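You operate a simulated robot arm through the tools that you are given. There is no shell and no other tool.

You are at the controls of a simulated robot arm. One attempt, no reset.

JOB
Close the green bookcase door. Then close the sofa drawer. Then take the green spray bottle from the top of the packing table and put it on the desk before the mixer. Then close the table drawer. Then take the pad from the top of the packing table and leave it on the free end of the desk. Then press the drive key to switch it on. Then put the ink tub on the settings card. Then put the white stick from the stick stand on top of the small parcel. Do these in the order given. Set down upright: spray bottle, stick.

The check looks at the end state, three seconds after you hand in, the way a careful person would. Anything else that was tipped, shoved, dropped, spilled or broken makes it a failure.

ROBOT AND FRAMES
A 7-joint arm with a two-finger parallel gripper on a trunk, on a base that drives. Base frame: it is fixed to the floor where the robot stands at the start and does not move with it; the origin is under the middle of the robot, x ahead of it, y to its left, z up. Lengths are in mm, angles in degrees, forces in N, time in s.
Its first joint turns from -149.0 to 149.0 degrees. Places, roughly: desk before the mixer [-2000, -1500, 700]; drive key [1100, -1500, 900]; free end of the desk [-1500, -2500, 700]; green bookcase door [800, 0, 400]; ink tub [-250, -2500, 750]; pad (8x5x4 cm) [600, -1900, 800]; settings card [-1250, -2750, 750]; small parcel (9x5x4 cm) [-400, -2500, 800]; sofa drawer [900, -700, 0]; spray bottle [750, -1750, 1000]; stick [-250, -2500, 750]; table drawer [600, -1400, 700]. Payload 3.5 kg.
The TCP is the grasp point between the finger pads, 23 mm short of the fingertips. In the tool frame z runs along the fingers and y along their closing line. Largest opening 94 mm; finger width 38, thickness 10; the body of the gripper, 54 by 96 mm, starts 39 mm behind the TCP.
Orientation is told as [roll, pitch, yaw] about the base's x, y, z axes, in that order, counted from this pose: with the fingers straight down and closing along the base's y, the tool's x points along the base's -x, its y along +y and its z along -z.

CONTROLS
- The arm moves only by the tool nudge_tool. Its argument "series" is text: rows parted by semicolons, each of 7 numbers parted by spaces: the shift along the tool's x, y, z in mm, then the turn, a rotation vector about the tool's x, y, z in degrees, then the closure, from 0 (fully open) to 1 (shut). In form: tx ty tz rx ry rz gripper; .... A call has 1 to 20 rows; each row is the pose to reach, as a shift and turn from the pose commanded when the call began, along the tool's axes at that moment. Each row takes 0.2 s and may step no farther than 50 mm and 8.6 degrees from the row before; otherwise, or with a gripper value out of range, the whole call is refused. Where a pose cannot be reached the arm comes as near as it can. A force on the tool above 40 N (or 10 N above the force at the start of the call, whichever is more), or a blocked arm, ends the call early, and 0.2 s more pass. The fingers move at their own pace (about 153 mm/s each) and stop on an object; they squeeze with about 33 N. The grip force told is the motor's: it shows also when the fingers shut on nothing. Time passes only in rows, and 0.2 s behind the last, so rows that repeat a pose let the fingers close. It gives the time, the measured TCP pose, the force on the tool (base axes), the opening and the grip force at its end, in the units of the frame above (readings bear some noise), with the torque about the TCP (base axes, N m) and any sound that the robot's microphone picked up.
- Cameras (640 x 400 px; columns grow to the right, rows downward): "scene" is now at [-252.4, 149, 1271]; the picture's right is [-0.45, -0.89, -0.00], its down [-0.47, 0.24, -0.85] and it looks along [0.76, -0.38, -0.53] (base axes); focal length 289 px, centre (320, 200). "wrist" rides on the gripper at [86, 16, -74] in the tool frame; the picture's right is [-0.18, 0.98, 0.00], its down [-0.58, -0.11, -0.81] and it looks along [-0.79, -0.15, 0.59] (tool axes); focal length 243 px, centre (320, 200). There is no depth. A picture from a camera that has moved, and an enlarged one, comes with that camera's place and axes in the base frame and with its lens.
- capture(camera): a new picture of that camera. It takes no simulated time.
- steer(legs): drives the robot by 1 to 6 legs, each [ahead, left, turn to the left] in mm, mm and degrees, along the robot's own axes; the way and the turn of a leg run together, so that a leg with both is an arc; at most 1500 mm and 180 degrees a leg. The arm and the cameras ride along, it lands a little off, and it stops where it bumps. It gives what a move gives.
- aim_head(pan, tilt): turns the head with the scene camera to pan (to the left, within 143 degrees either way) and tilt (down, from -29 to 69), counted from straight ahead of the robot. It gives what a move gives.
- zoom(camera, box): a new picture of the part [left, top, right, bottom] of that camera's present view, enlarged. It takes no simulated time.
- finish_job(): hands the job in; it is judged then, once.

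Places have to be worked out from the pictures, the camera data and where the tool is seen. Open the gripper and draw the arm clear of the work before you hand the job in, unless the task says otherwise.

The tools are called after "Emit:" as name(argument=value, ...) on one line, values as JSON. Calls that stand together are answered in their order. nudge_tool: Moves the arm, as the interface text tells. Its arguments: {"type":"object","properties":{"series":{"type":"string"}},"required":["series"]} The other tools are called the same way: steer (legs) drives the base; aim_head (pan, tilt) turns the head that bears the scene camera; capture (camera) takes a picture; zoom (camera, box) takes an enlarged picture of a part of a camera's view; finish_job () hands the job in.

At the start:

```text
t: 0.0
ee_pos: [516.1, -584.9, 1099.9]
orientation: [0.1, 0.0, 0.0]
contact_force: [1.5, -0.6, -0.1]
moment: [0.01, 0.02, 0.05]
grip_width: 94.2
grasp_force: 0.0
robot x, y, heading: [-0.2, 1.7, -0.1]
head pan, tilt: [-26.8, 32.0]
```

scene: 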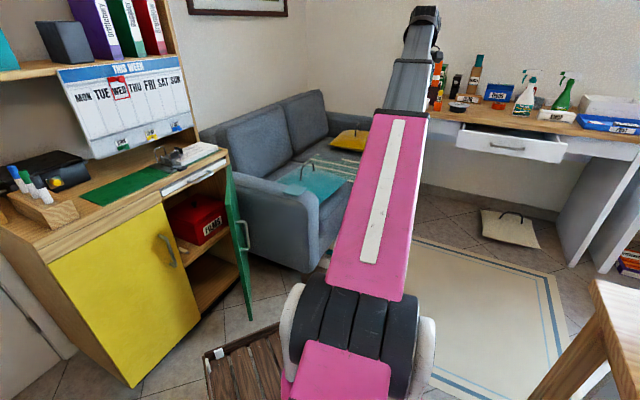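
wrist: 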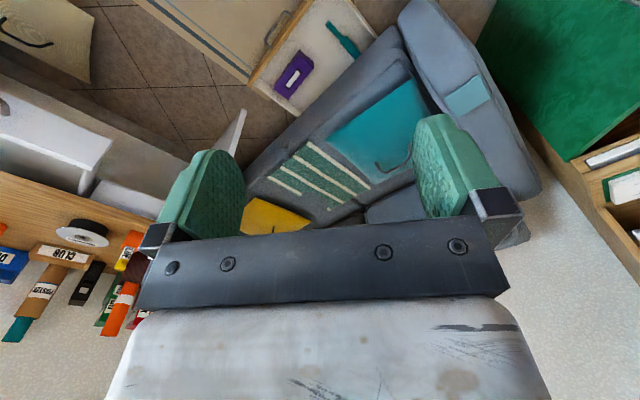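

I start by surveying the room with the scene camera before moving anything. I turn the head toward the bookcase door and the sofa first.

Emit:
aim_head(pan=0, tilt=40)

Emit:
capture(camera="scene")

Emit:
aim_head(pan=-60, tilt=30)

Emit:
capture(camera="scene")

Emit:
aim_head(pan=-100, tilt=25)

Emit:
capture(camera="scene")

Emit:
aim_head(pan=-140, tilt=25)

Emit:
capture(camera="scene")

```text
t: 0.9
ee_pos: [515.6, -585.3, 1099.4]
orientation: [-0.1, -0.1, 0.0]
contact_force: [0.1, 0.1, 0.5]
moment: [0.05, -0.02, 0.02]
grip_width: 94.1
grasp_force: 0.2
robot x, y, heading: [0.6, -2.1, -0.3]
head pan, tilt: [0.0, 40.0]
```

```text
taken
camera scene: at [-247.3, 189.4, 1258.8], right [0.0, -1.0, 0.0], down [-0.64, 0.0, -0.77], along [0.77, 0.0, -0.64], focal length 289 px, centre (320, 200)
```

scene: 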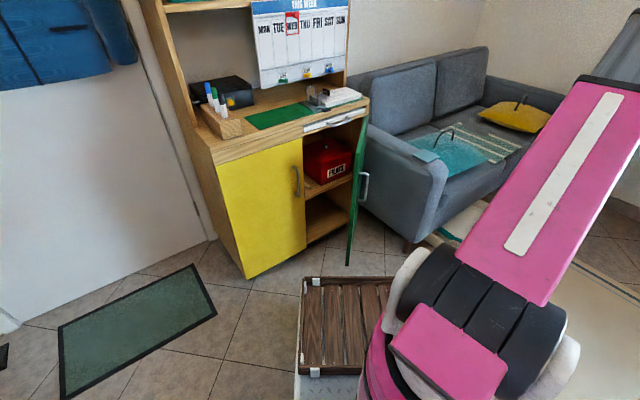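

```text
t: 2.2
ee_pos: [515.8, -585.2, 1099.1]
orientation: [0.0, 0.0, 0.0]
contact_force: [0.3, 0.2, 0.0]
moment: [0.01, 0.01, 0.02]
grip_width: 93.9
grasp_force: 0.0
robot x, y, heading: [-0.1, -1.5, 0.0]
head pan, tilt: [-60.0, 30.0]
```

```text
taken
camera scene: at [-287.1, 111.1, 1274.1], right [-0.87, -0.5, 0.0], down [-0.25, 0.43, -0.87], along [0.43, -0.75, -0.5], focal length 289 px, centre (320, 200)
```

scene: 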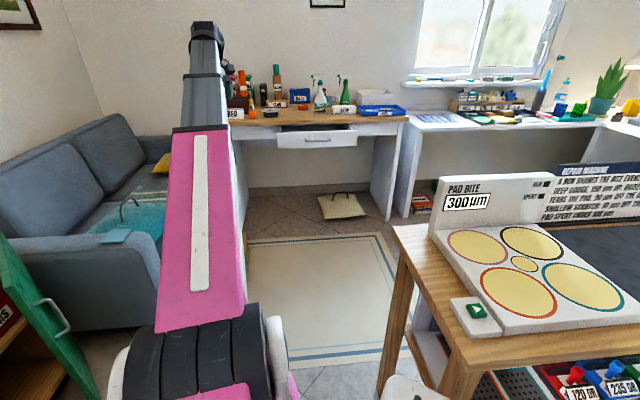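

```text
t: 3.3
ee_pos: [515.1, -585.2, 1099.3]
orientation: [0.0, 0.0, 0.0]
contact_force: [-0.1, -0.3, -0.6]
moment: [0.03, -0.01, 0.02]
grip_width: 94.3
grasp_force: 0.1
robot x, y, heading: [-0.7, 1.1, 0.1]
head pan, tilt: [-100.0, 25.0]
```

```text
taken
camera scene: at [-348.3, 98.7, 1282.1], right [-0.98, 0.17, 0.0], down [0.07, 0.42, -0.91], along [-0.16, -0.89, -0.42], focal length 289 px, centre (320, 200)
```

scene: 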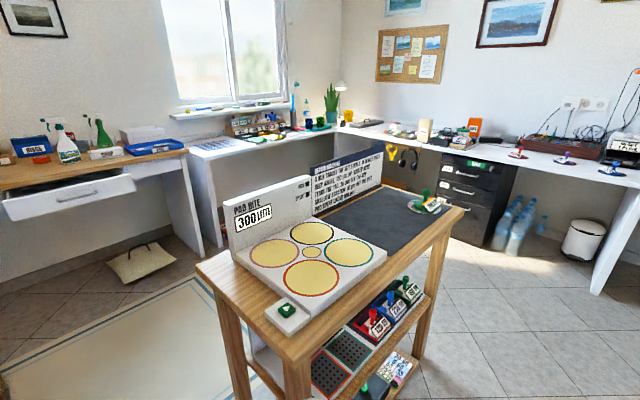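

```text
t: 4.3
ee_pos: [515.2, -584.5, 1099.5]
orientation: [0.0, 0.0, -0.1]
contact_force: [-0.7, 0.2, -0.2]
moment: [0.0, -0.01, -0.04]
grip_width: 94.0
grasp_force: 0.1
robot x, y, heading: [-1.6, 1.4, 0.1]
head pan, tilt: [-140.0, 25.0]
```

```text
taken
camera scene: at [-402.9, 130.2, 1282.1], right [-0.64, 0.77, 0.0], down [0.32, 0.27, -0.91], along [-0.69, -0.58, -0.42], focal length 289 px, centre (320, 200)
```

scene: 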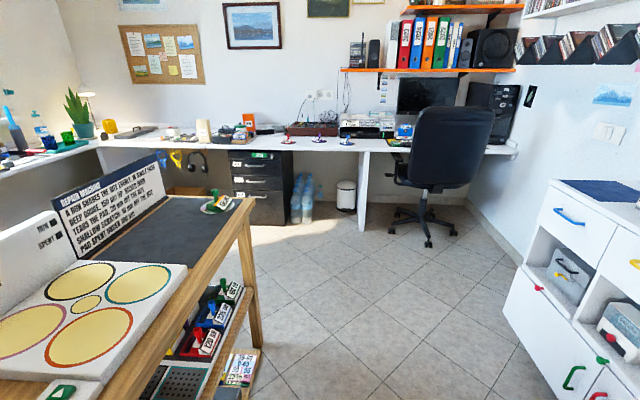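

Good overview. Now I look more closely at the first task areas: the green door, then the sofa drawer.

Emit:
aim_head(pan=-10, tilt=35)

Emit:
zoom(camera="scene", box=[140, 60, 460, 260])

Emit:
zoom(camera="scene", box=[240, 200, 560, 400])

Emit:
zoom(camera="wrist", box=[200, 0, 440, 150])

```text
t: 6.5
ee_pos: [515.4, -584.5, 1100.2]
orientation: [0.0, 0.0, 0.1]
contact_force: [-0.1, 0.6, 0.4]
moment: [0.0, -0.04, 0.02]
grip_width: 94.0
grasp_force: 0.0
robot x, y, heading: [-1.7, 3.2, -0.4]
head pan, tilt: [-10.0, 35.0]
```

```text
2.00 times, centred on (300, 160) of scene
camera zoom: at [-245.6, 174.1, 1266.4], right [-0.17, -0.98, 0.0], down [-0.56, 0.1, -0.82], along [0.81, -0.14, -0.57], focal length 578 px, centre (360, 280)
```

zoom: 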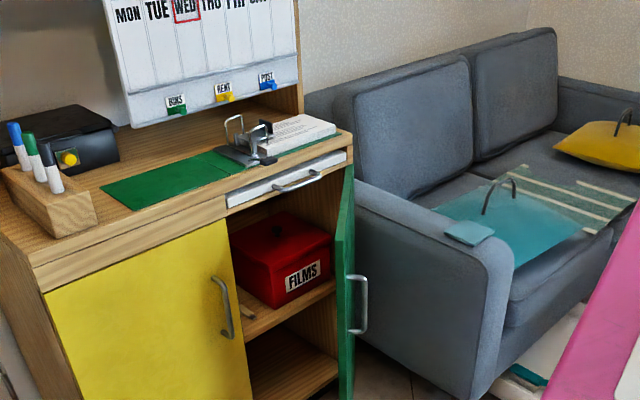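

```text
2.00 times, centred on (400, 300) of scene
camera zoom: at [-245.6, 174.1, 1266.4], right [-0.17, -0.98, 0.0], down [-0.56, 0.1, -0.82], along [0.81, -0.14, -0.57], focal length 578 px, centre (160, 0)
```

zoom: 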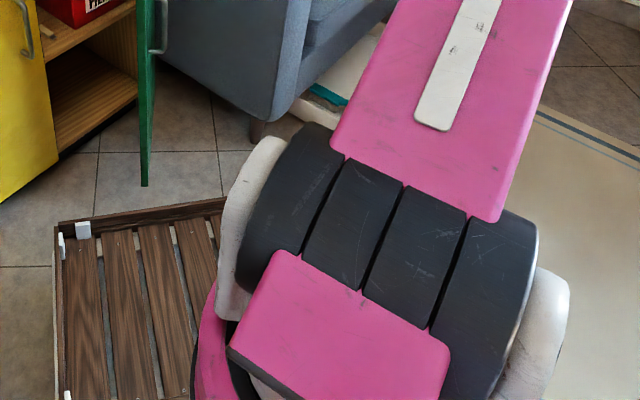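

```text
2.67 times, centred on (320, 75) of wrist
camera zoom: at [429.4, -568.5, 1173.4], right [0.18, 0.98, 0.0], down [0.58, -0.11, 0.81], along [0.79, -0.15, -0.59], focal length 647 px, centre (320, 533)
```

zoom: 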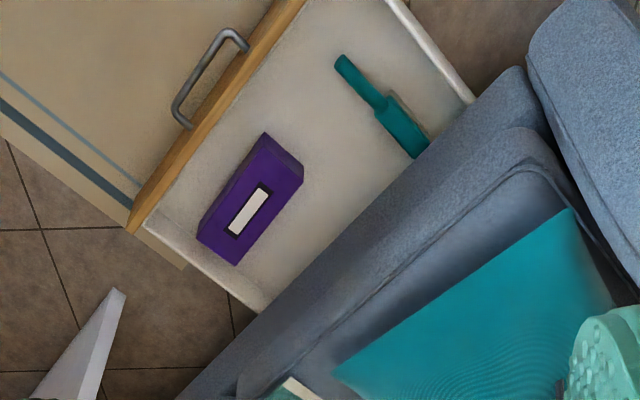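

The door is hinged on its right side at about (1050, 10) with its free edge near (680, 50), open roughly 45 degrees. I look down to see what surrounds the base and the floor, including that wooden crate.

Emit:
aim_head(pan=10, tilt=69)

Emit:
capture(camera="scene")

Emit:
aim_head(pan=-50, tilt=65)

Emit:
capture(camera="scene")

Emit:
aim_head(pan=-110, tilt=60)

Emit:
capture(camera="scene")

Emit:
aim_head(pan=90, tilt=45)

Emit:
capture(camera="scene")

Emit:
aim_head(pan=143, tilt=30)

Emit:
capture(camera="scene")

```text
t: 7.5
ee_pos: [515.9, -585.1, 1098.0]
orientation: [0.0, 0.0, 0.1]
contact_force: [0.4, -0.4, 0.0]
moment: [-0.02, -0.03, -0.02]
grip_width: 94.0
grasp_force: 0.0
robot x, y, heading: [-2.0, 1.5, -0.0]
head pan, tilt: [10.0, 68.8]
```

```text
taken
camera scene: at [-277.2, 199.1, 1222.7], right [0.17, -0.98, 0.0], down [-0.92, -0.16, -0.36], along [0.36, 0.06, -0.93], focal length 289 px, centre (320, 200)
```

scene: 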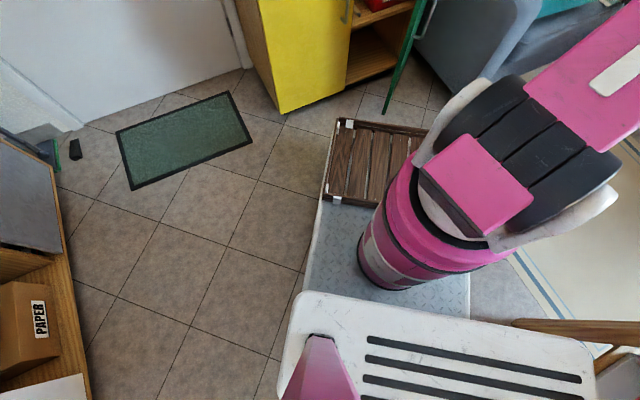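

```text
t: 8.8
ee_pos: [516.5, -584.4, 1099.6]
orientation: [0.0, -0.1, -0.1]
contact_force: [-0.4, 0.1, 0.0]
moment: [0.01, 0.01, 0.0]
grip_width: 94.0
grasp_force: 0.0
robot x, y, heading: [-2.8, 2.7, 0.0]
head pan, tilt: [-50.0, 65.0]
```

```text
taken
camera scene: at [-293.3, 143.0, 1226.5], right [-0.77, -0.64, 0.0], down [-0.58, 0.69, -0.42], along [0.27, -0.32, -0.91], focal length 289 px, centre (320, 200)
```

scene: 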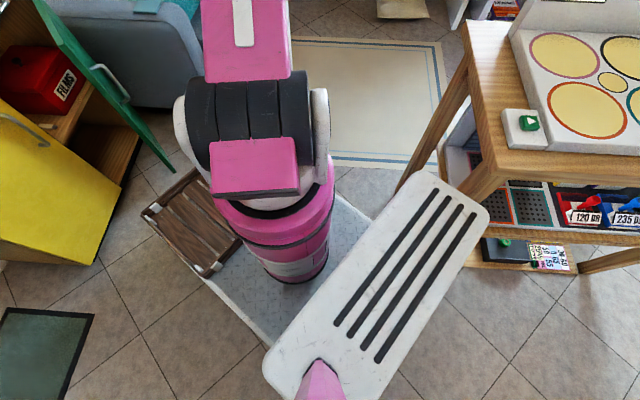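

```text
t: 10.1
ee_pos: [515.9, -584.8, 1099.4]
orientation: [0.0, 0.1, 0.0]
contact_force: [-1.2, -0.7, 0.5]
moment: [-0.02, -0.01, -0.01]
grip_width: 94.1
grasp_force: 0.0
robot x, y, heading: [-2.0, 1.0, -0.1]
head pan, tilt: [-110.0, 60.0]
```

```text
taken
camera scene: at [-355.1, 126.8, 1232.0], right [-0.94, 0.34, 0.0], down [0.3, 0.81, -0.5], along [-0.17, -0.47, -0.87], focal length 289 px, centre (320, 200)
```

scene: 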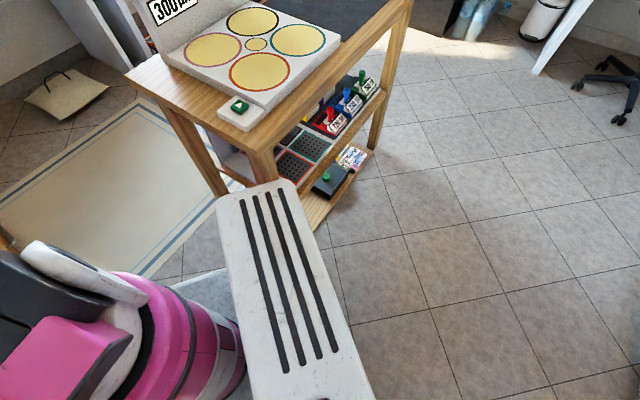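

```text
t: 13.0
ee_pos: [516.5, -584.9, 1098.9]
orientation: [0.1, 0.0, 0.0]
contact_force: [-0.2, 0.4, 0.3]
moment: [0.02, 0.02, 0.0]
grip_width: 94.0
grasp_force: 0.2
robot x, y, heading: [4.2, 1.3, -0.1]
head pan, tilt: [90.0, 45.0]
```

```text
taken
camera scene: at [-332.3, 270.8, 1251.5], right [1.0, 0.0, 0.0], down [0.0, -0.71, -0.71], along [0.0, 0.71, -0.71], focal length 289 px, centre (320, 200)
```

scene: 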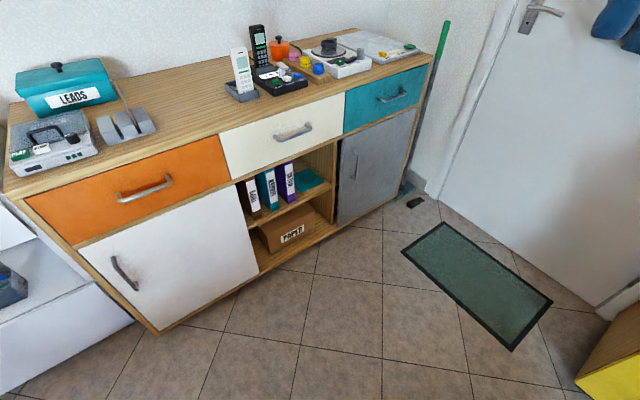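

```text
t: 14.2
ee_pos: [516.3, -585.9, 1099.6]
orientation: [0.1, 0.0, 0.0]
contact_force: [0.1, 0.5, -0.3]
moment: [-0.01, 0.0, 0.0]
grip_width: 93.9
grasp_force: 0.1
robot x, y, heading: [-0.7, -0.3, -0.0]
head pan, tilt: [143.0, 30.0]
```

```text
taken
camera scene: at [-404.5, 243.9, 1274.1], right [0.6, 0.8, 0.0], down [0.4, -0.3, -0.87], along [-0.69, 0.52, -0.5], focal length 289 px, centre (320, 200)
```

scene: 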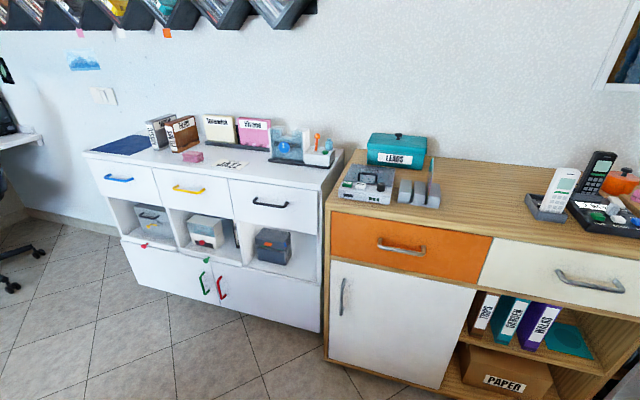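

The crate and deck belong to the robot's own base. I plan to push the door with closed fingers pointing outward along (0.77, 0.64), below its handle. First I swing the arm high toward the robot's front and yaw the tool by 40 degrees.

Emit:
nudge_tool(series="-2 39 18 0 0 -3.6 1; -4 79 36 0 0 -7.3 1; -7 118 54 0 0 -10.9 1; -9 158 73 0 0 -14.5 1; -11 197 91 0 0 -18.2 1; -13 237 109 0 0 -21.8 1; -15 276 127 0 0 -25.5 1; -17 316 145 0 0 -29.1 1; -20 355 164 0 0 -32.7 1; -22 395 182 0 0 -36.4 1; -24 435 200 0 0 -40 1; -24 435 200 0 0 -40 1")

Emit:
aim_head(pan=-8, tilt=40)

Emit:
capture(camera="scene")

Emit:
capture(camera="wrist")

```text
t: 16.8
ee_pos: [538.9, -148.4, 899.7]
orientation: [0.1, 0.0, 39.9]
contact_force: [0.3, 0.5, 0.7]
moment: [0.0, -0.02, 0.01]
grip_width: 0.0
grasp_force: 33.4
robot x, y, heading: [0.7, -2.0, 0.1]
head pan, tilt: [143.0, 30.0]
```

```text
t: 19.2
ee_pos: [539.7, -150.0, 899.4]
orientation: [0.0, 0.0, 40.0]
contact_force: [-0.8, 0.2, 0.1]
moment: [-0.02, -0.02, -0.03]
grip_width: 0.0
grasp_force: 33.2
robot x, y, heading: [-2.2, 0.1, 0.1]
head pan, tilt: [-8.0, 40.0]
```

```text
taken
camera scene: at [-248.1, 177.7, 1258.8], right [-0.14, -0.99, 0.0], down [-0.64, 0.09, -0.77], along [0.76, -0.11, -0.64], focal length 289 px, centre (320, 200)
```

scene: 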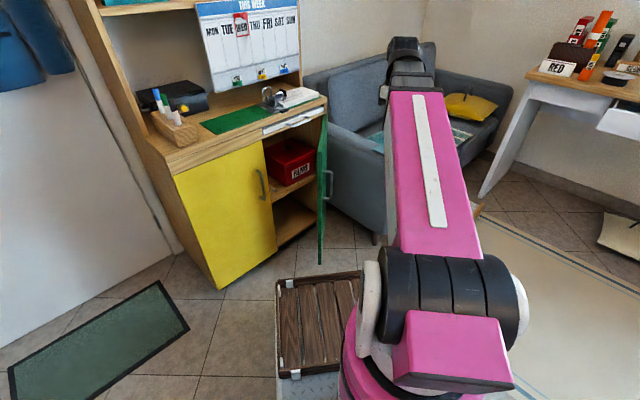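

```text
taken
camera wrist: at [462.6, -192.3, 973.7], right [-0.49, 0.87, 0.0], down [0.52, 0.29, 0.81], along [0.7, 0.4, -0.59], focal length 243 px, centre (320, 200)
```

wrist: 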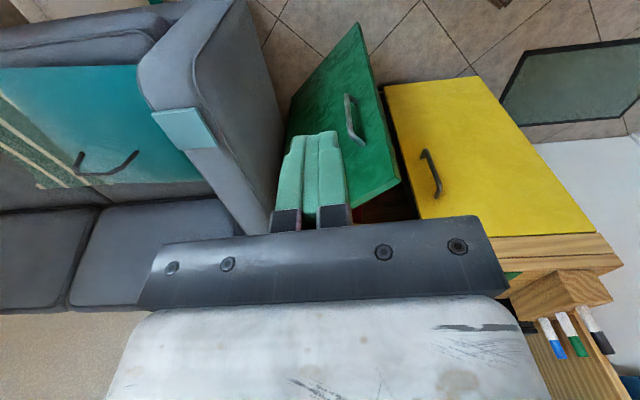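

The robot tracks commands precisely. I now lower the tool to about (590, -130, 420) while tilting the fingers 60 degrees forward.

Emit:
nudge_tool(series="-4 -1 40 0 -5 0 1; -8 -3 80 0 -10 0 1; -13 -4 120 0 -15 0 1; -17 -6 160 0 -20 0 1; -21 -7 200 0 -25 0 1; -25 -8 240 0 -30 0 1; -30 -10 280 0 -35 0 1; -34 -11 320 0 -40 0 1; -38 -13 360 0 -45 0 1; -42 -14 400 0 -50 0 1; -47 -16 440 0 -55 0 1; -51 -17 480 0 -60 0 1; -51 -17 480 0 -60 0 1")

Emit:
capture(camera="scene")

Emit:
capture(camera="wrist")

```text
t: 22.0
ee_pos: [591.2, -129.7, 418.6]
orientation: [-0.1, -60.1, 40.1]
contact_force: [-0.3, 0.3, 0.9]
moment: [0.03, 0.04, 0.03]
grip_width: 0.0
grasp_force: 33.3
robot x, y, heading: [3.6, -2.2, 0.1]
head pan, tilt: [-8.0, 40.0]
```

```text
taken
camera scene: at [-248.2, 177.7, 1258.8], right [-0.14, -0.99, 0.0], down [-0.64, 0.09, -0.77], along [0.76, -0.11, -0.64], focal length 289 px, centre (320, 200)
```

scene: 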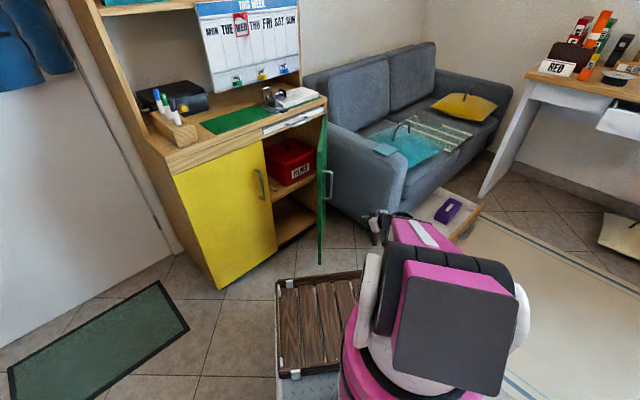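

```text
taken
camera wrist: at [498.7, -186.3, 381.3], right [-0.56, 0.81, 0.16], down [-0.24, -0.35, 0.91], along [0.79, 0.47, 0.39], focal length 243 px, centre (320, 200)
```

wrist: 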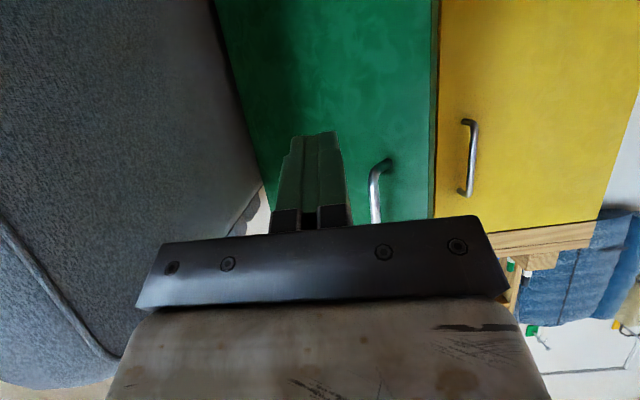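

The door and its handle are clearly seen; the fingertips will pass below the handle. I move the tip up to just short of the door's outer face near its free edge.

Emit:
nudge_tool(series="-12 6 40 0 0 0 1; -24 11 80 0 0 0 1; -36 17 120 0 0 0 1; -47 23 160 0 0 0 1; -47 23 160 0 0 0 1")

Emit:
capture(camera="scene")

Emit:
capture(camera="wrist")

```text
t: 23.2
ee_pos: [700.1, -6.7, 382.4]
orientation: [0.0, -60.1, 40.0]
contact_force: [-0.6, 0.1, 0.7]
moment: [0.01, -0.01, 0.0]
grip_width: 0.0
grasp_force: 32.7
robot x, y, heading: [1.3, 2.7, 0.0]
head pan, tilt: [-8.0, 40.0]
```

```text
taken
camera scene: at [-248.2, 177.6, 1258.8], right [-0.14, -0.99, 0.0], down [-0.64, 0.09, -0.77], along [0.76, -0.11, -0.64], focal length 289 px, centre (320, 200)
```

scene: 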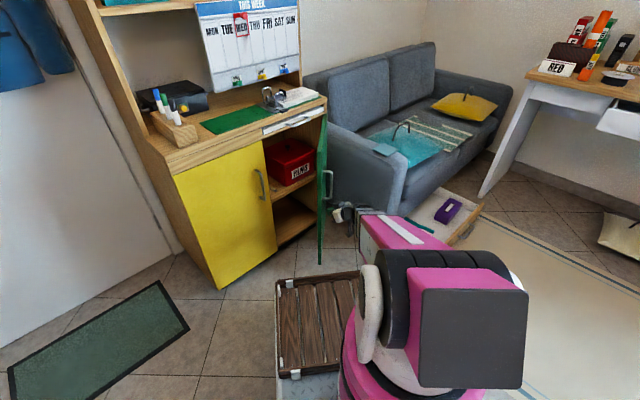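

```text
taken
camera wrist: at [606.7, -63.3, 344.9], right [-0.56, 0.81, 0.16], down [-0.24, -0.35, 0.91], along [0.79, 0.47, 0.39], focal length 243 px, centre (320, 200)
```

wrist: 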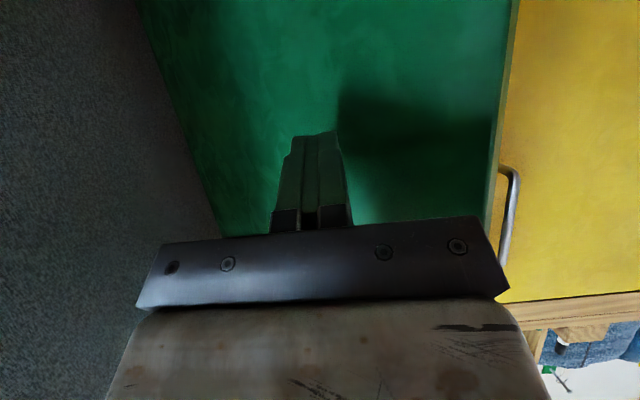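

Fingertips are a few cm from the door face and below the handle. Now I push along the closing arc, stopping short of fully closed to check.

Emit:
nudge_tool(series="-11.5 20 20 0 0 0 1; -23 40 41 0 0 0 1; -33 54 57 0 0 0 1; -42 66 73 0 0 0 1; -53 77 91 0 0 0 1; -63 88 109 0 0 0 1; -72 95 126 0 0 0 1; -82 102 142 0 0 0 1; -91 106 159 0 0 0 1; -102 110 176 0 0 0 1; -109 112 189 0 0 0 1")

Emit:
capture(camera="scene")

Emit:
capture(camera="wrist")

```text
t: 25.4
ee_pos: [778.1, 198.4, 380.8]
orientation: [0.0, -59.8, 39.9]
contact_force: [-3.0, -2.1, 0.5]
moment: [0.02, -0.04, -0.02]
grip_width: 0.1
grasp_force: 33.2
robot x, y, heading: [2.3, 1.9, 0.1]
head pan, tilt: [-8.0, 40.0]
stopped in row 11: the force on the tool passed its limit at 67 N (the readings are from after the stop); the commanded pose is now the measured one
```

```text
taken
camera scene: at [-248.4, 177.5, 1258.8], right [-0.14, -0.99, 0.0], down [-0.64, 0.09, -0.77], along [0.76, -0.11, -0.64], focal length 289 px, centre (320, 200)
```

scene: 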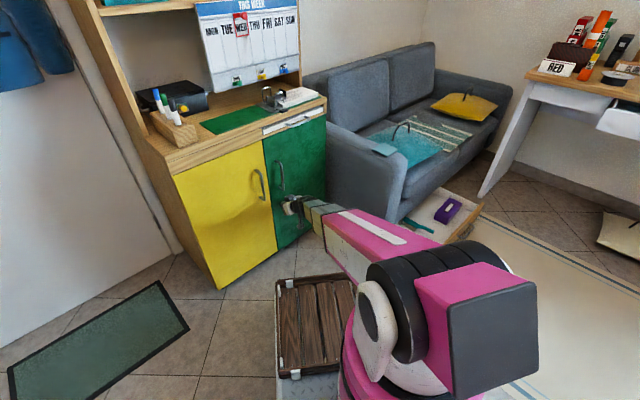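

```text
taken
camera wrist: at [685.4, 142.1, 342.6], right [-0.56, 0.82, 0.16], down [-0.24, -0.34, 0.91], along [0.79, 0.47, 0.39], focal length 243 px, centre (320, 200)
```

wrist: 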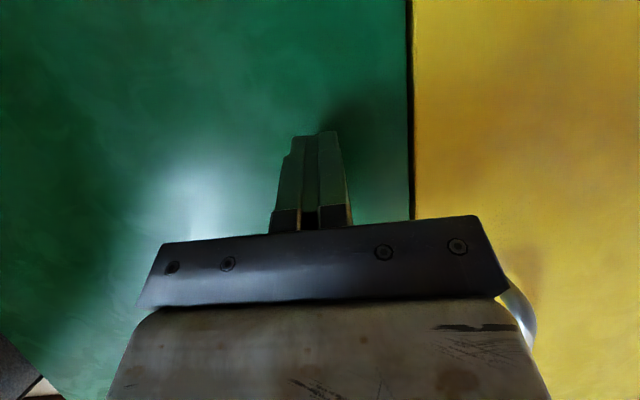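

The push ended with a firm contact and the door looks shut. I back off along the tool axis and check flushness with a zoom.

Emit:
nudge_tool(series="0 0 -40 0 0 0 1; 0 0 -80 0 0 0 1; 0 0 -120 0 0 0 1; 0 0 -160 0 0 0 1; 0 0 -160 0 0 0 1")

Emit:
zoom(camera="scene", box=[160, 80, 400, 260])

Emit:
capture(camera="wrist")

```text
t: 26.6
ee_pos: [672.3, 109.5, 461.0]
orientation: [-0.1, -59.8, 39.7]
contact_force: [0.9, 0.7, 0.0]
moment: [-0.04, -0.01, 0.0]
grip_width: 0.2
grasp_force: 33.2
robot x, y, heading: [1.8, 0.1, -0.1]
head pan, tilt: [-8.0, 40.0]
```

```text
2.22 times, centred on (280, 170) of scene
camera zoom: at [-248.2, 177.6, 1258.8], right [-0.14, -0.99, 0.0], down [-0.64, 0.09, -0.77], along [0.76, -0.11, -0.64], focal length 643 px, centre (409, 267)
```

zoom: 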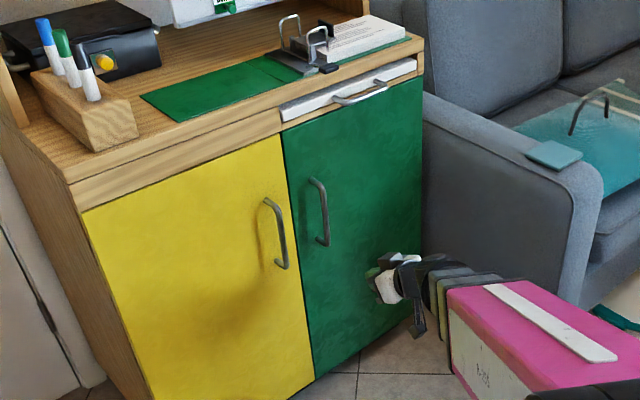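

```text
taken
camera wrist: at [578.6, 53.8, 422.6], right [-0.56, 0.81, 0.16], down [-0.24, -0.34, 0.91], along [0.79, 0.47, 0.39], focal length 243 px, centre (320, 200)
```

wrist: 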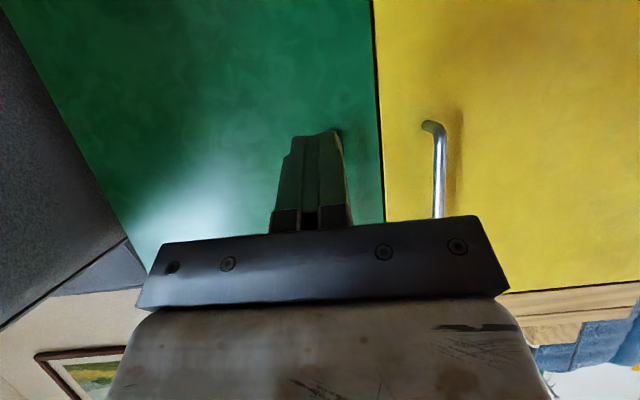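

The green door is closed and flush. Before driving, I bring the arm up out of the way to a compact pose and then look at the clearance between the base and the bench.

Emit:
nudge_tool(series="-35 0 -30 0 6 0 1; -70 0 -60 0 12 0 1; -105 0 -90 0 18 0 1; -140 0 -120 0 24 0 1; -175 0 -150 0 30 0 1; -210 0 -180 0 36 0 1; -245 0 -210 0 42 0 1; -280 0 -240 0 48 0 1; -310 0 -265 0 54 0 1; -340 0 -290 0 60 0 1; -340 0 -290 0 60 0 1")

Emit:
aim_head(pan=-80, tilt=69)

Emit:
capture(camera="scene")

Emit:
aim_head(pan=-140, tilt=69)

Emit:
capture(camera="scene")

Emit:
aim_head(pan=140, tilt=69)

Emit:
capture(camera="scene")

```text
t: 29.0
ee_pos: [610.5, 58.5, 900.7]
orientation: [0.0, 0.3, 39.7]
contact_force: [-0.5, -0.3, 0.5]
moment: [0.01, -0.03, -0.01]
grip_width: 0.0
grasp_force: 32.6
robot x, y, heading: [0.3, -0.5, -0.2]
head pan, tilt: [-8.0, 40.0]
```

```text
t: 30.4
ee_pos: [608.6, 59.9, 899.8]
orientation: [0.1, 0.3, 39.8]
contact_force: [0.6, 0.1, -1.4]
moment: [0.0, 0.0, 0.0]
grip_width: 0.0
grasp_force: 32.7
robot x, y, heading: [3.0, 4.5, -0.1]
head pan, tilt: [-80.0, 68.8]
```

```text
taken
camera scene: at [-322.7, 134.4, 1222.7], right [-0.98, -0.17, 0.0], down [-0.16, 0.92, -0.36], along [0.06, -0.36, -0.93], focal length 289 px, centre (320, 200)
```

scene: 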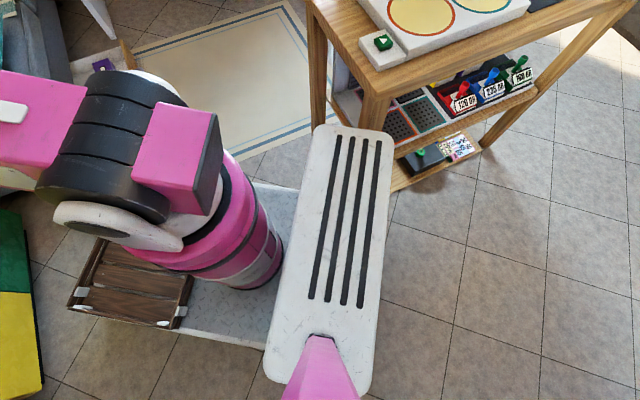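

```text
t: 31.7
ee_pos: [610.2, 58.7, 901.1]
orientation: [0.0, 0.3, 39.7]
contact_force: [-0.1, 0.8, 0.2]
moment: [0.01, 0.01, -0.02]
grip_width: 0.0
grasp_force: 33.1
robot x, y, heading: [1.1, 0.5, 0.0]
head pan, tilt: [-140.0, 68.8]
```

```text
taken
camera scene: at [-375.3, 153.6, 1222.7], right [-0.64, 0.77, 0.0], down [0.71, 0.6, -0.36], along [-0.28, -0.23, -0.93], focal length 289 px, centre (320, 200)
```

scene: 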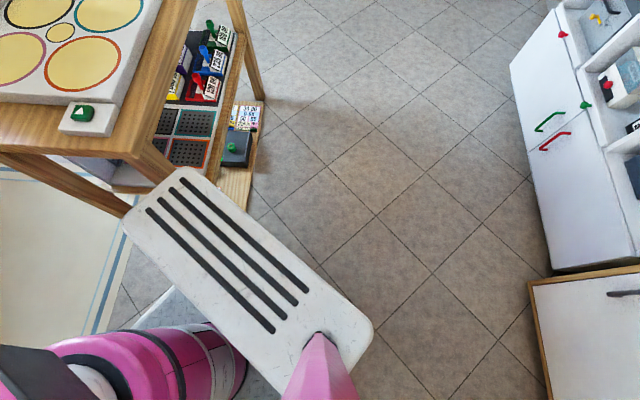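

```text
t: 35.6
ee_pos: [611.1, 59.3, 901.5]
orientation: [0.0, 0.1, 39.7]
contact_force: [0.6, 0.6, 0.3]
moment: [0.05, -0.02, 0.01]
grip_width: 0.2
grasp_force: 33.4
robot x, y, heading: [-1.2, -2.5, 0.1]
head pan, tilt: [140.0, 68.8]
```

```text
taken
camera scene: at [-375.2, 225.5, 1222.7], right [0.64, 0.77, 0.0], down [0.71, -0.6, -0.36], along [-0.28, 0.23, -0.93], focal length 289 px, centre (320, 200)
```

scene: 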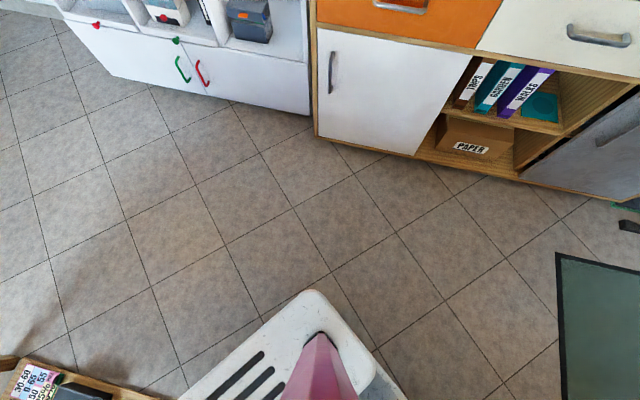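

The base is about 560 wide and 900 long, and sits close beside the bench corner. I drive ahead first to get swing room, then turn right 53 degrees to face the window wall, then shift to where the sofa drawer is at front-left.

Emit:
steer(legs=[[200, 0, 0], [0, 0, -53.1], [260, -260, 0]])

Emit:
aim_head(pan=25, tilt=45)

Emit:
capture(camera="scene")

Emit:
capture(camera="wrist")

```text
t: 40.5
ee_pos: [597.3, -582.4, 900.4]
orientation: [0.0, 0.2, -13.5]
contact_force: [0.1, -0.1, -0.1]
moment: [-0.01, 0.0, 0.0]
grip_width: 0.0
grasp_force: 33.3
robot x, y, heading: [185.6, -130.3, -53.1]
head pan, tilt: [140.0, 68.8]
stopped in leg 3: the robot was blocked; the commanded pose is now the measured one
```

```text
t: 42.5
ee_pos: [597.2, -582.6, 900.0]
orientation: [0.0, 0.2, -13.4]
contact_force: [-0.2, 0.8, -0.5]
moment: [-0.01, -0.03, 0.01]
grip_width: 0.0
grasp_force: 33.2
robot x, y, heading: [183.0, -126.9, -53.1]
head pan, tilt: [25.0, 45.0]
```

```text
taken
camera scene: at [208.7, 209.9, 1251.5], right [-0.47, -0.88, 0.0], down [-0.62, 0.33, -0.71], along [0.62, -0.33, -0.71], focal length 289 px, centre (320, 200)
```

scene: 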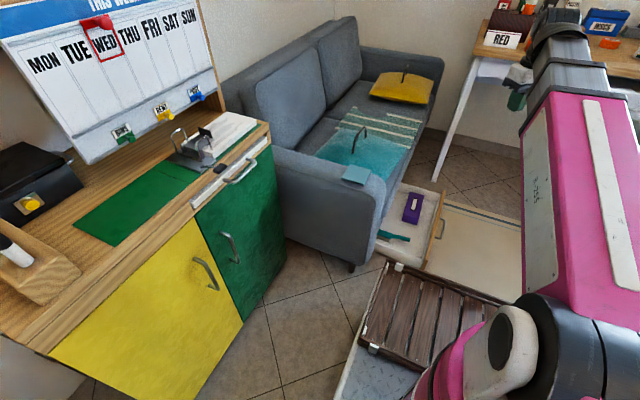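

```text
taken
camera wrist: at [517.7, -545.8, 975.0], right [0.41, 0.91, 0.0], down [0.54, -0.24, 0.8], along [0.73, -0.33, -0.59], focal length 243 px, centre (320, 200)
```

wrist: 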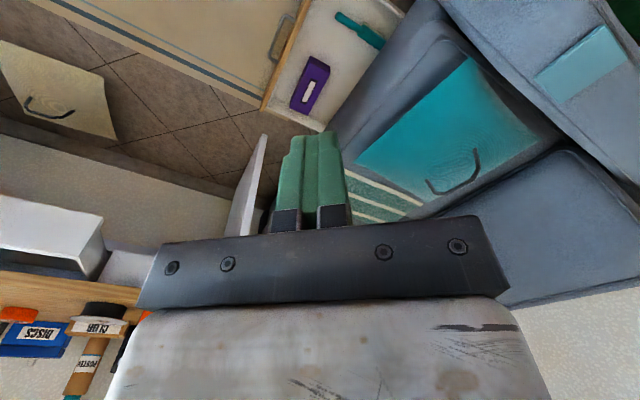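

The base bumped something in the last leg. I look down around the front and right side to see what it touches.

Emit:
aim_head(pan=5, tilt=69)

Emit:
capture(camera="scene")

Emit:
aim_head(pan=-90, tilt=60)

Emit:
capture(camera="scene")

Emit:
aim_head(pan=90, tilt=69)

Emit:
capture(camera="scene")

```text
t: 43.4
ee_pos: [597.9, -581.8, 900.2]
orientation: [0.0, 0.2, -13.5]
contact_force: [0.8, 0.5, -1.0]
moment: [0.0, -0.02, -0.02]
grip_width: 0.0
grasp_force: 32.9
robot x, y, heading: [183.9, -132.6, -53.3]
head pan, tilt: [5.0, 68.8]
```

```text
taken
camera scene: at [174.3, 206.6, 1222.7], right [-0.75, -0.67, 0.0], down [-0.62, 0.69, -0.36], along [0.24, -0.27, -0.93], focal length 289 px, centre (320, 200)
```

scene: 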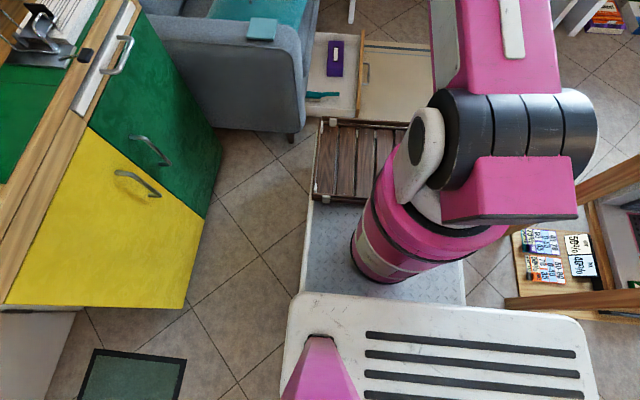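

```text
t: 45.1
ee_pos: [597.0, -581.8, 900.7]
orientation: [0.0, 0.2, -13.5]
contact_force: [-0.6, 0.4, 1.0]
moment: [0.01, -0.01, 0.02]
grip_width: 0.0
grasp_force: 32.9
robot x, y, heading: [183.9, -130.3, -53.0]
head pan, tilt: [-90.0, 60.0]
```

```text
taken
camera scene: at [83.6, 208.5, 1232.0], right [-0.6, 0.8, 0.0], down [0.69, 0.52, -0.5], along [-0.4, -0.3, -0.87], focal length 289 px, centre (320, 200)
```

scene: 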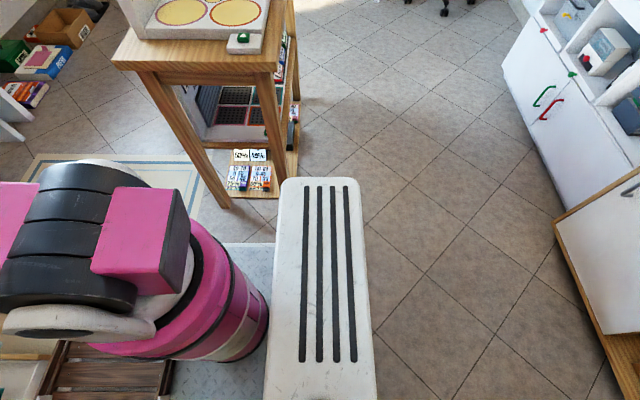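

```text
t: 47.8
ee_pos: [596.8, -582.7, 901.6]
orientation: [0.0, 0.2, -13.6]
contact_force: [-0.4, -0.4, 0.0]
moment: [0.0, 0.0, 0.01]
grip_width: 0.1
grasp_force: 33.2
robot x, y, heading: [186.1, -127.8, -53.1]
head pan, tilt: [90.0, 68.8]
```

```text
taken
camera scene: at [181.8, 281.8, 1222.7], right [0.6, -0.8, 0.0], down [-0.75, -0.56, -0.36], along [0.29, 0.22, -0.93], focal length 289 px, centre (320, 200)
```

scene: 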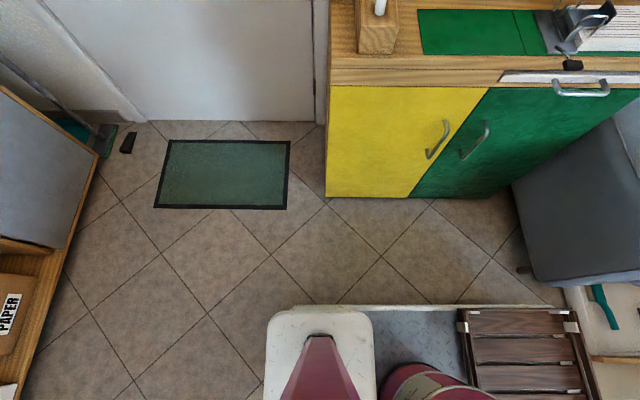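

The front of the base touched the side of the open sofa drawer, so the front reaches about 545 ahead of the centre. I back off slightly to the rear and right; the drawer front is still in reach from there.

Emit:
steer(legs=[[-40, -60, 0]])

Emit:
aim_head(pan=12, tilt=55)

Emit:
capture(camera="scene")

Emit:
zoom(camera="scene", box=[260, 60, 420, 160])

```text
t: 48.8
ee_pos: [525.4, -585.7, 899.9]
orientation: [0.0, 0.2, -13.5]
contact_force: [-0.8, 0.6, -0.1]
moment: [0.01, -0.03, -0.01]
grip_width: 0.0
grasp_force: 33.2
robot x, y, heading: [111.2, -134.9, -53.3]
head pan, tilt: [90.0, 68.8]
```

```text
t: 50.3
ee_pos: [525.3, -585.5, 900.2]
orientation: [0.0, 0.1, -13.5]
contact_force: [-0.3, 0.4, -0.9]
moment: [0.0, 0.02, 0.0]
grip_width: 0.0
grasp_force: 33.1
robot x, y, heading: [111.1, -133.1, -53.3]
head pan, tilt: [12.0, 55.0]
```

```text
taken
camera scene: at [118.8, 197.8, 1238.1], right [-0.66, -0.75, 0.0], down [-0.62, 0.54, -0.57], along [0.43, -0.38, -0.82], focal length 289 px, centre (320, 200)
```

scene: 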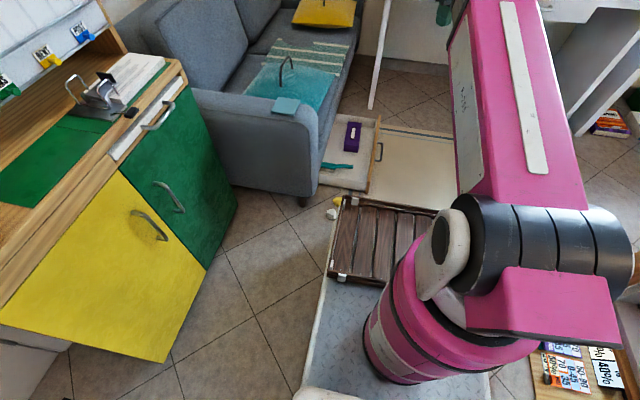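

```text
4.00 times, centred on (340, 110) of scene
camera zoom: at [118.8, 197.8, 1238.1], right [-0.66, -0.75, 0.0], down [-0.62, 0.54, -0.57], along [0.43, -0.38, -0.82], focal length 1157 px, centre (240, 560)
```

zoom: 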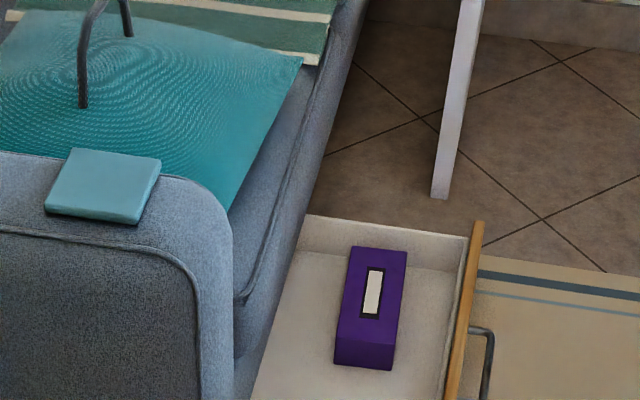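

I zoom on the drawer's front region and a small whitish object near the crate's front corner.

Emit:
zoom(camera="scene", box=[300, 110, 460, 230])

Emit:
capture(camera="wrist")

```text
3.33 times, centred on (380, 170) of scene
camera zoom: at [118.8, 197.8, 1238.1], right [-0.66, -0.75, 0.0], down [-0.62, 0.54, -0.57], along [0.43, -0.38, -0.82], focal length 964 px, centre (120, 300)
```

zoom: 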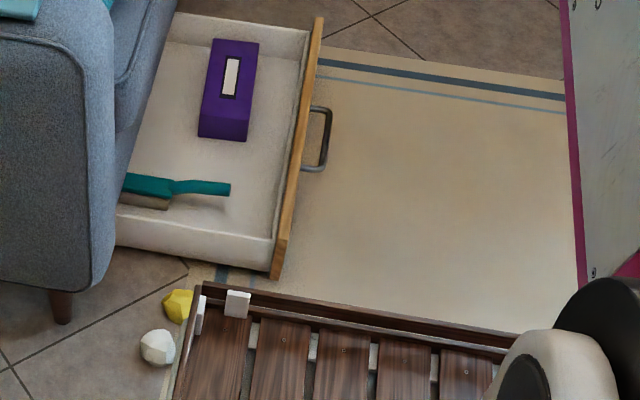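

```text
taken
camera wrist: at [445.2, -549.0, 975.1], right [0.41, 0.91, 0.0], down [0.54, -0.24, 0.8], along [0.73, -0.33, -0.59], focal length 243 px, centre (320, 200)
```

wrist: 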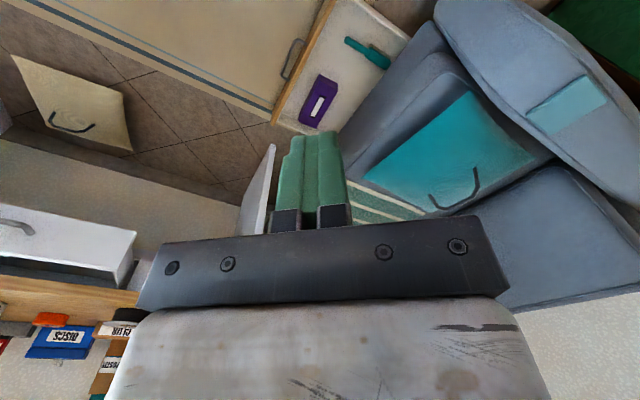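

There are two small objects (white and yellow) on the floor beside the crate. I zoom in hard on them to understand what they are.

Emit:
aim_head(pan=25, tilt=55)

Emit:
capture(camera="scene")

Emit:
zoom(camera="scene", box=[360, 150, 456, 210])

```text
t: 51.0
ee_pos: [524.7, -585.8, 901.8]
orientation: [0.0, 0.1, -13.6]
contact_force: [-0.1, 1.1, 0.0]
moment: [0.01, -0.02, 0.0]
grip_width: 0.0
grasp_force: 33.2
robot x, y, heading: [110.9, -133.5, -53.2]
head pan, tilt: [25.0, 55.0]
```

```text
taken
camera scene: at [128.1, 211.1, 1238.1], right [-0.47, -0.88, 0.0], down [-0.72, 0.39, -0.57], along [0.51, -0.27, -0.82], focal length 289 px, centre (320, 200)
```

scene: 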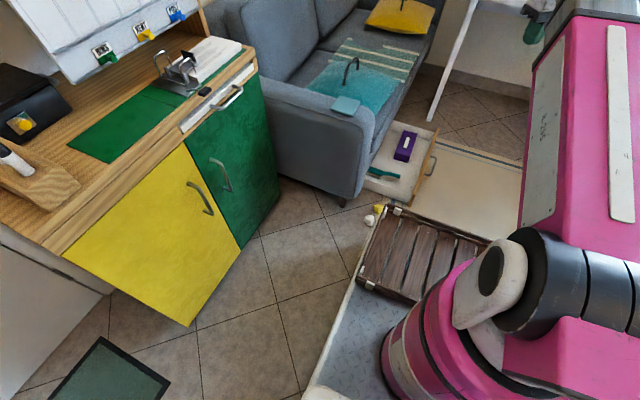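

```text
6.67 times, centred on (408, 180) of scene
camera zoom: at [128.1, 211.1, 1238.1], right [-0.47, -0.88, 0.0], down [-0.72, 0.39, -0.57], along [0.51, -0.27, -0.82], focal length 1928 px, centre (-267, 333)
```

zoom: 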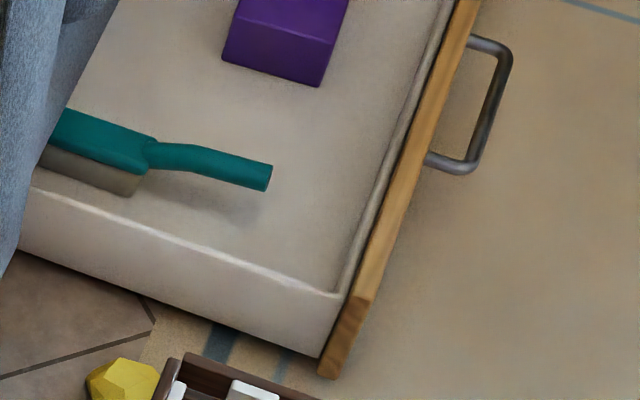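

Emit:
zoom(camera="scene", box=[345, 190, 409, 230])

```text
10.00 times, centred on (377, 210) of scene
camera zoom: at [128.1, 211.1, 1238.1], right [-0.47, -0.88, 0.0], down [-0.72, 0.39, -0.57], along [0.51, -0.27, -0.82], focal length 2892 px, centre (-250, 100)
```

zoom: 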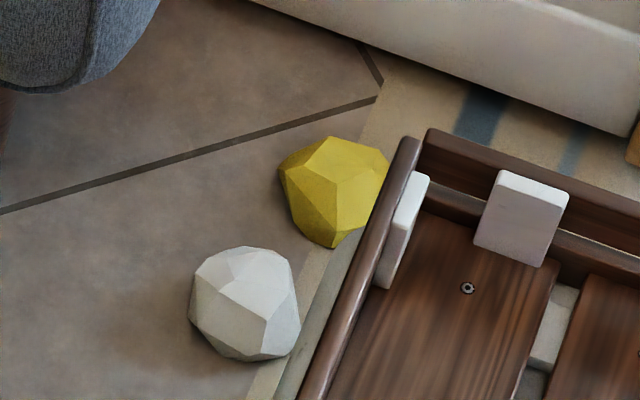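

The objects are crumpled paper balls, standing clear of the base now; I will stay away from them. The drawer front spans roughly 440 mm, with the handle in the middle, so I'll push beside the handle. First I lower the arm in front of the drawer with the tool yawed to face it.

Emit:
nudge_tool(series="-7 -11 42 0 0 -4.2 1; -14 -22 83 0 0 -8.4 1; -20 -33 125 0 0 -12.6 1; -27 -44 167 0 0 -16.8 1; -34 -54 208 0 0 -21 1; -41 -65 250 0 0 -25.2 1; -48 -76 292 0 0 -29.4 1; -54 -87 333 0 0 -33.6 1; -61 -98 375 0 0 -37.8 1; -68 -109 417 0 0 -42 1; -75 -120 458 0 0 -46.2 1; -82 -131 500 0 0 -50.4 1; -82 -131 500 0 0 -50.4 1")

Emit:
capture(camera="scene")

Emit:
capture(camera="wrist")

```text
t: 53.9
ee_pos: [573.4, -733.1, 402.6]
orientation: [0.2, 0.2, 37.1]
contact_force: [0.7, -0.3, 1.0]
moment: [-0.03, -0.02, -0.01]
grip_width: 0.2
grasp_force: 32.8
robot x, y, heading: [115.2, -130.5, -53.0]
head pan, tilt: [25.0, 55.0]
```

```text
taken
camera scene: at [128.1, 211.2, 1238.1], right [-0.47, -0.88, 0.0], down [-0.72, 0.39, -0.57], along [0.51, -0.27, -0.82], focal length 289 px, centre (320, 200)
```

scene: 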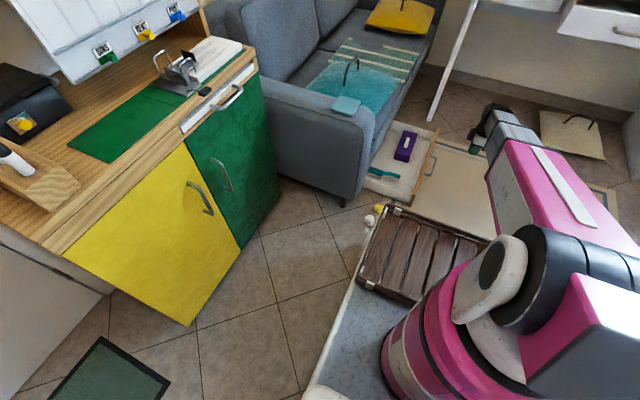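

```text
taken
camera wrist: at [495.1, -771.6, 476.0], right [-0.44, 0.9, 0.0], down [0.53, 0.26, 0.8], along [0.72, 0.36, -0.59], focal length 243 px, centre (320, 200)
```

wrist: 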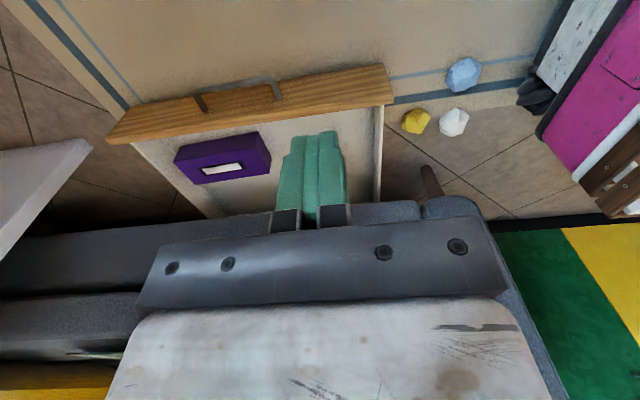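

The wrist view shows the drawer front, its handle and the paper balls all clear of the tool. I descend beside the handle with a 50 degree forward tilt.

Emit:
nudge_tool(series="0 0 37 0 -6.2 0 1; 0 0 74 0 -12.5 0 1; 0 0 111 0 -18.7 0 1; 0 0 148 0 -25 0 1; 0 0 185 0 -31.2 0 1; 0 0 222 0 -37.5 0 1; 0 0 259 0 -43.7 0 1; 0 0 293 0 -50 0 1; 0 0 293 0 -50 0 1")

Emit:
capture(camera="wrist")

Emit:
capture(camera="scene")

```text
t: 55.9
ee_pos: [571.6, -731.7, 108.2]
orientation: [0.2, -49.9, 36.8]
contact_force: [-0.4, 0.8, -0.7]
moment: [0.01, 0.02, -0.02]
grip_width: 0.0
grasp_force: 33.3
robot x, y, heading: [113.4, -131.8, -53.1]
head pan, tilt: [25.0, 55.0]
```

```text
taken
camera wrist: at [471.4, -785.0, 87.5], right [-0.5, 0.86, 0.14], down [-0.13, -0.24, 0.96], along [0.86, 0.46, 0.23], focal length 243 px, centre (320, 200)
```

wrist: 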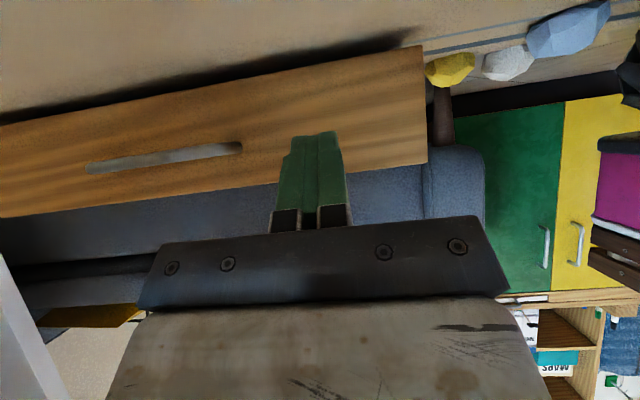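

```text
taken
camera scene: at [128.1, 211.2, 1238.1], right [-0.47, -0.88, 0.0], down [-0.72, 0.39, -0.57], along [0.51, -0.27, -0.82], focal length 289 px, centre (320, 200)
```

scene: 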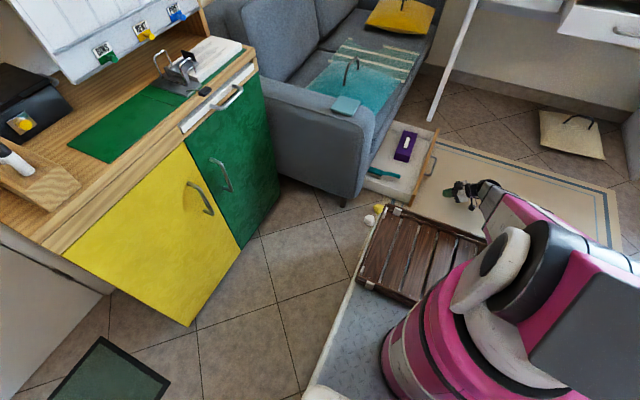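

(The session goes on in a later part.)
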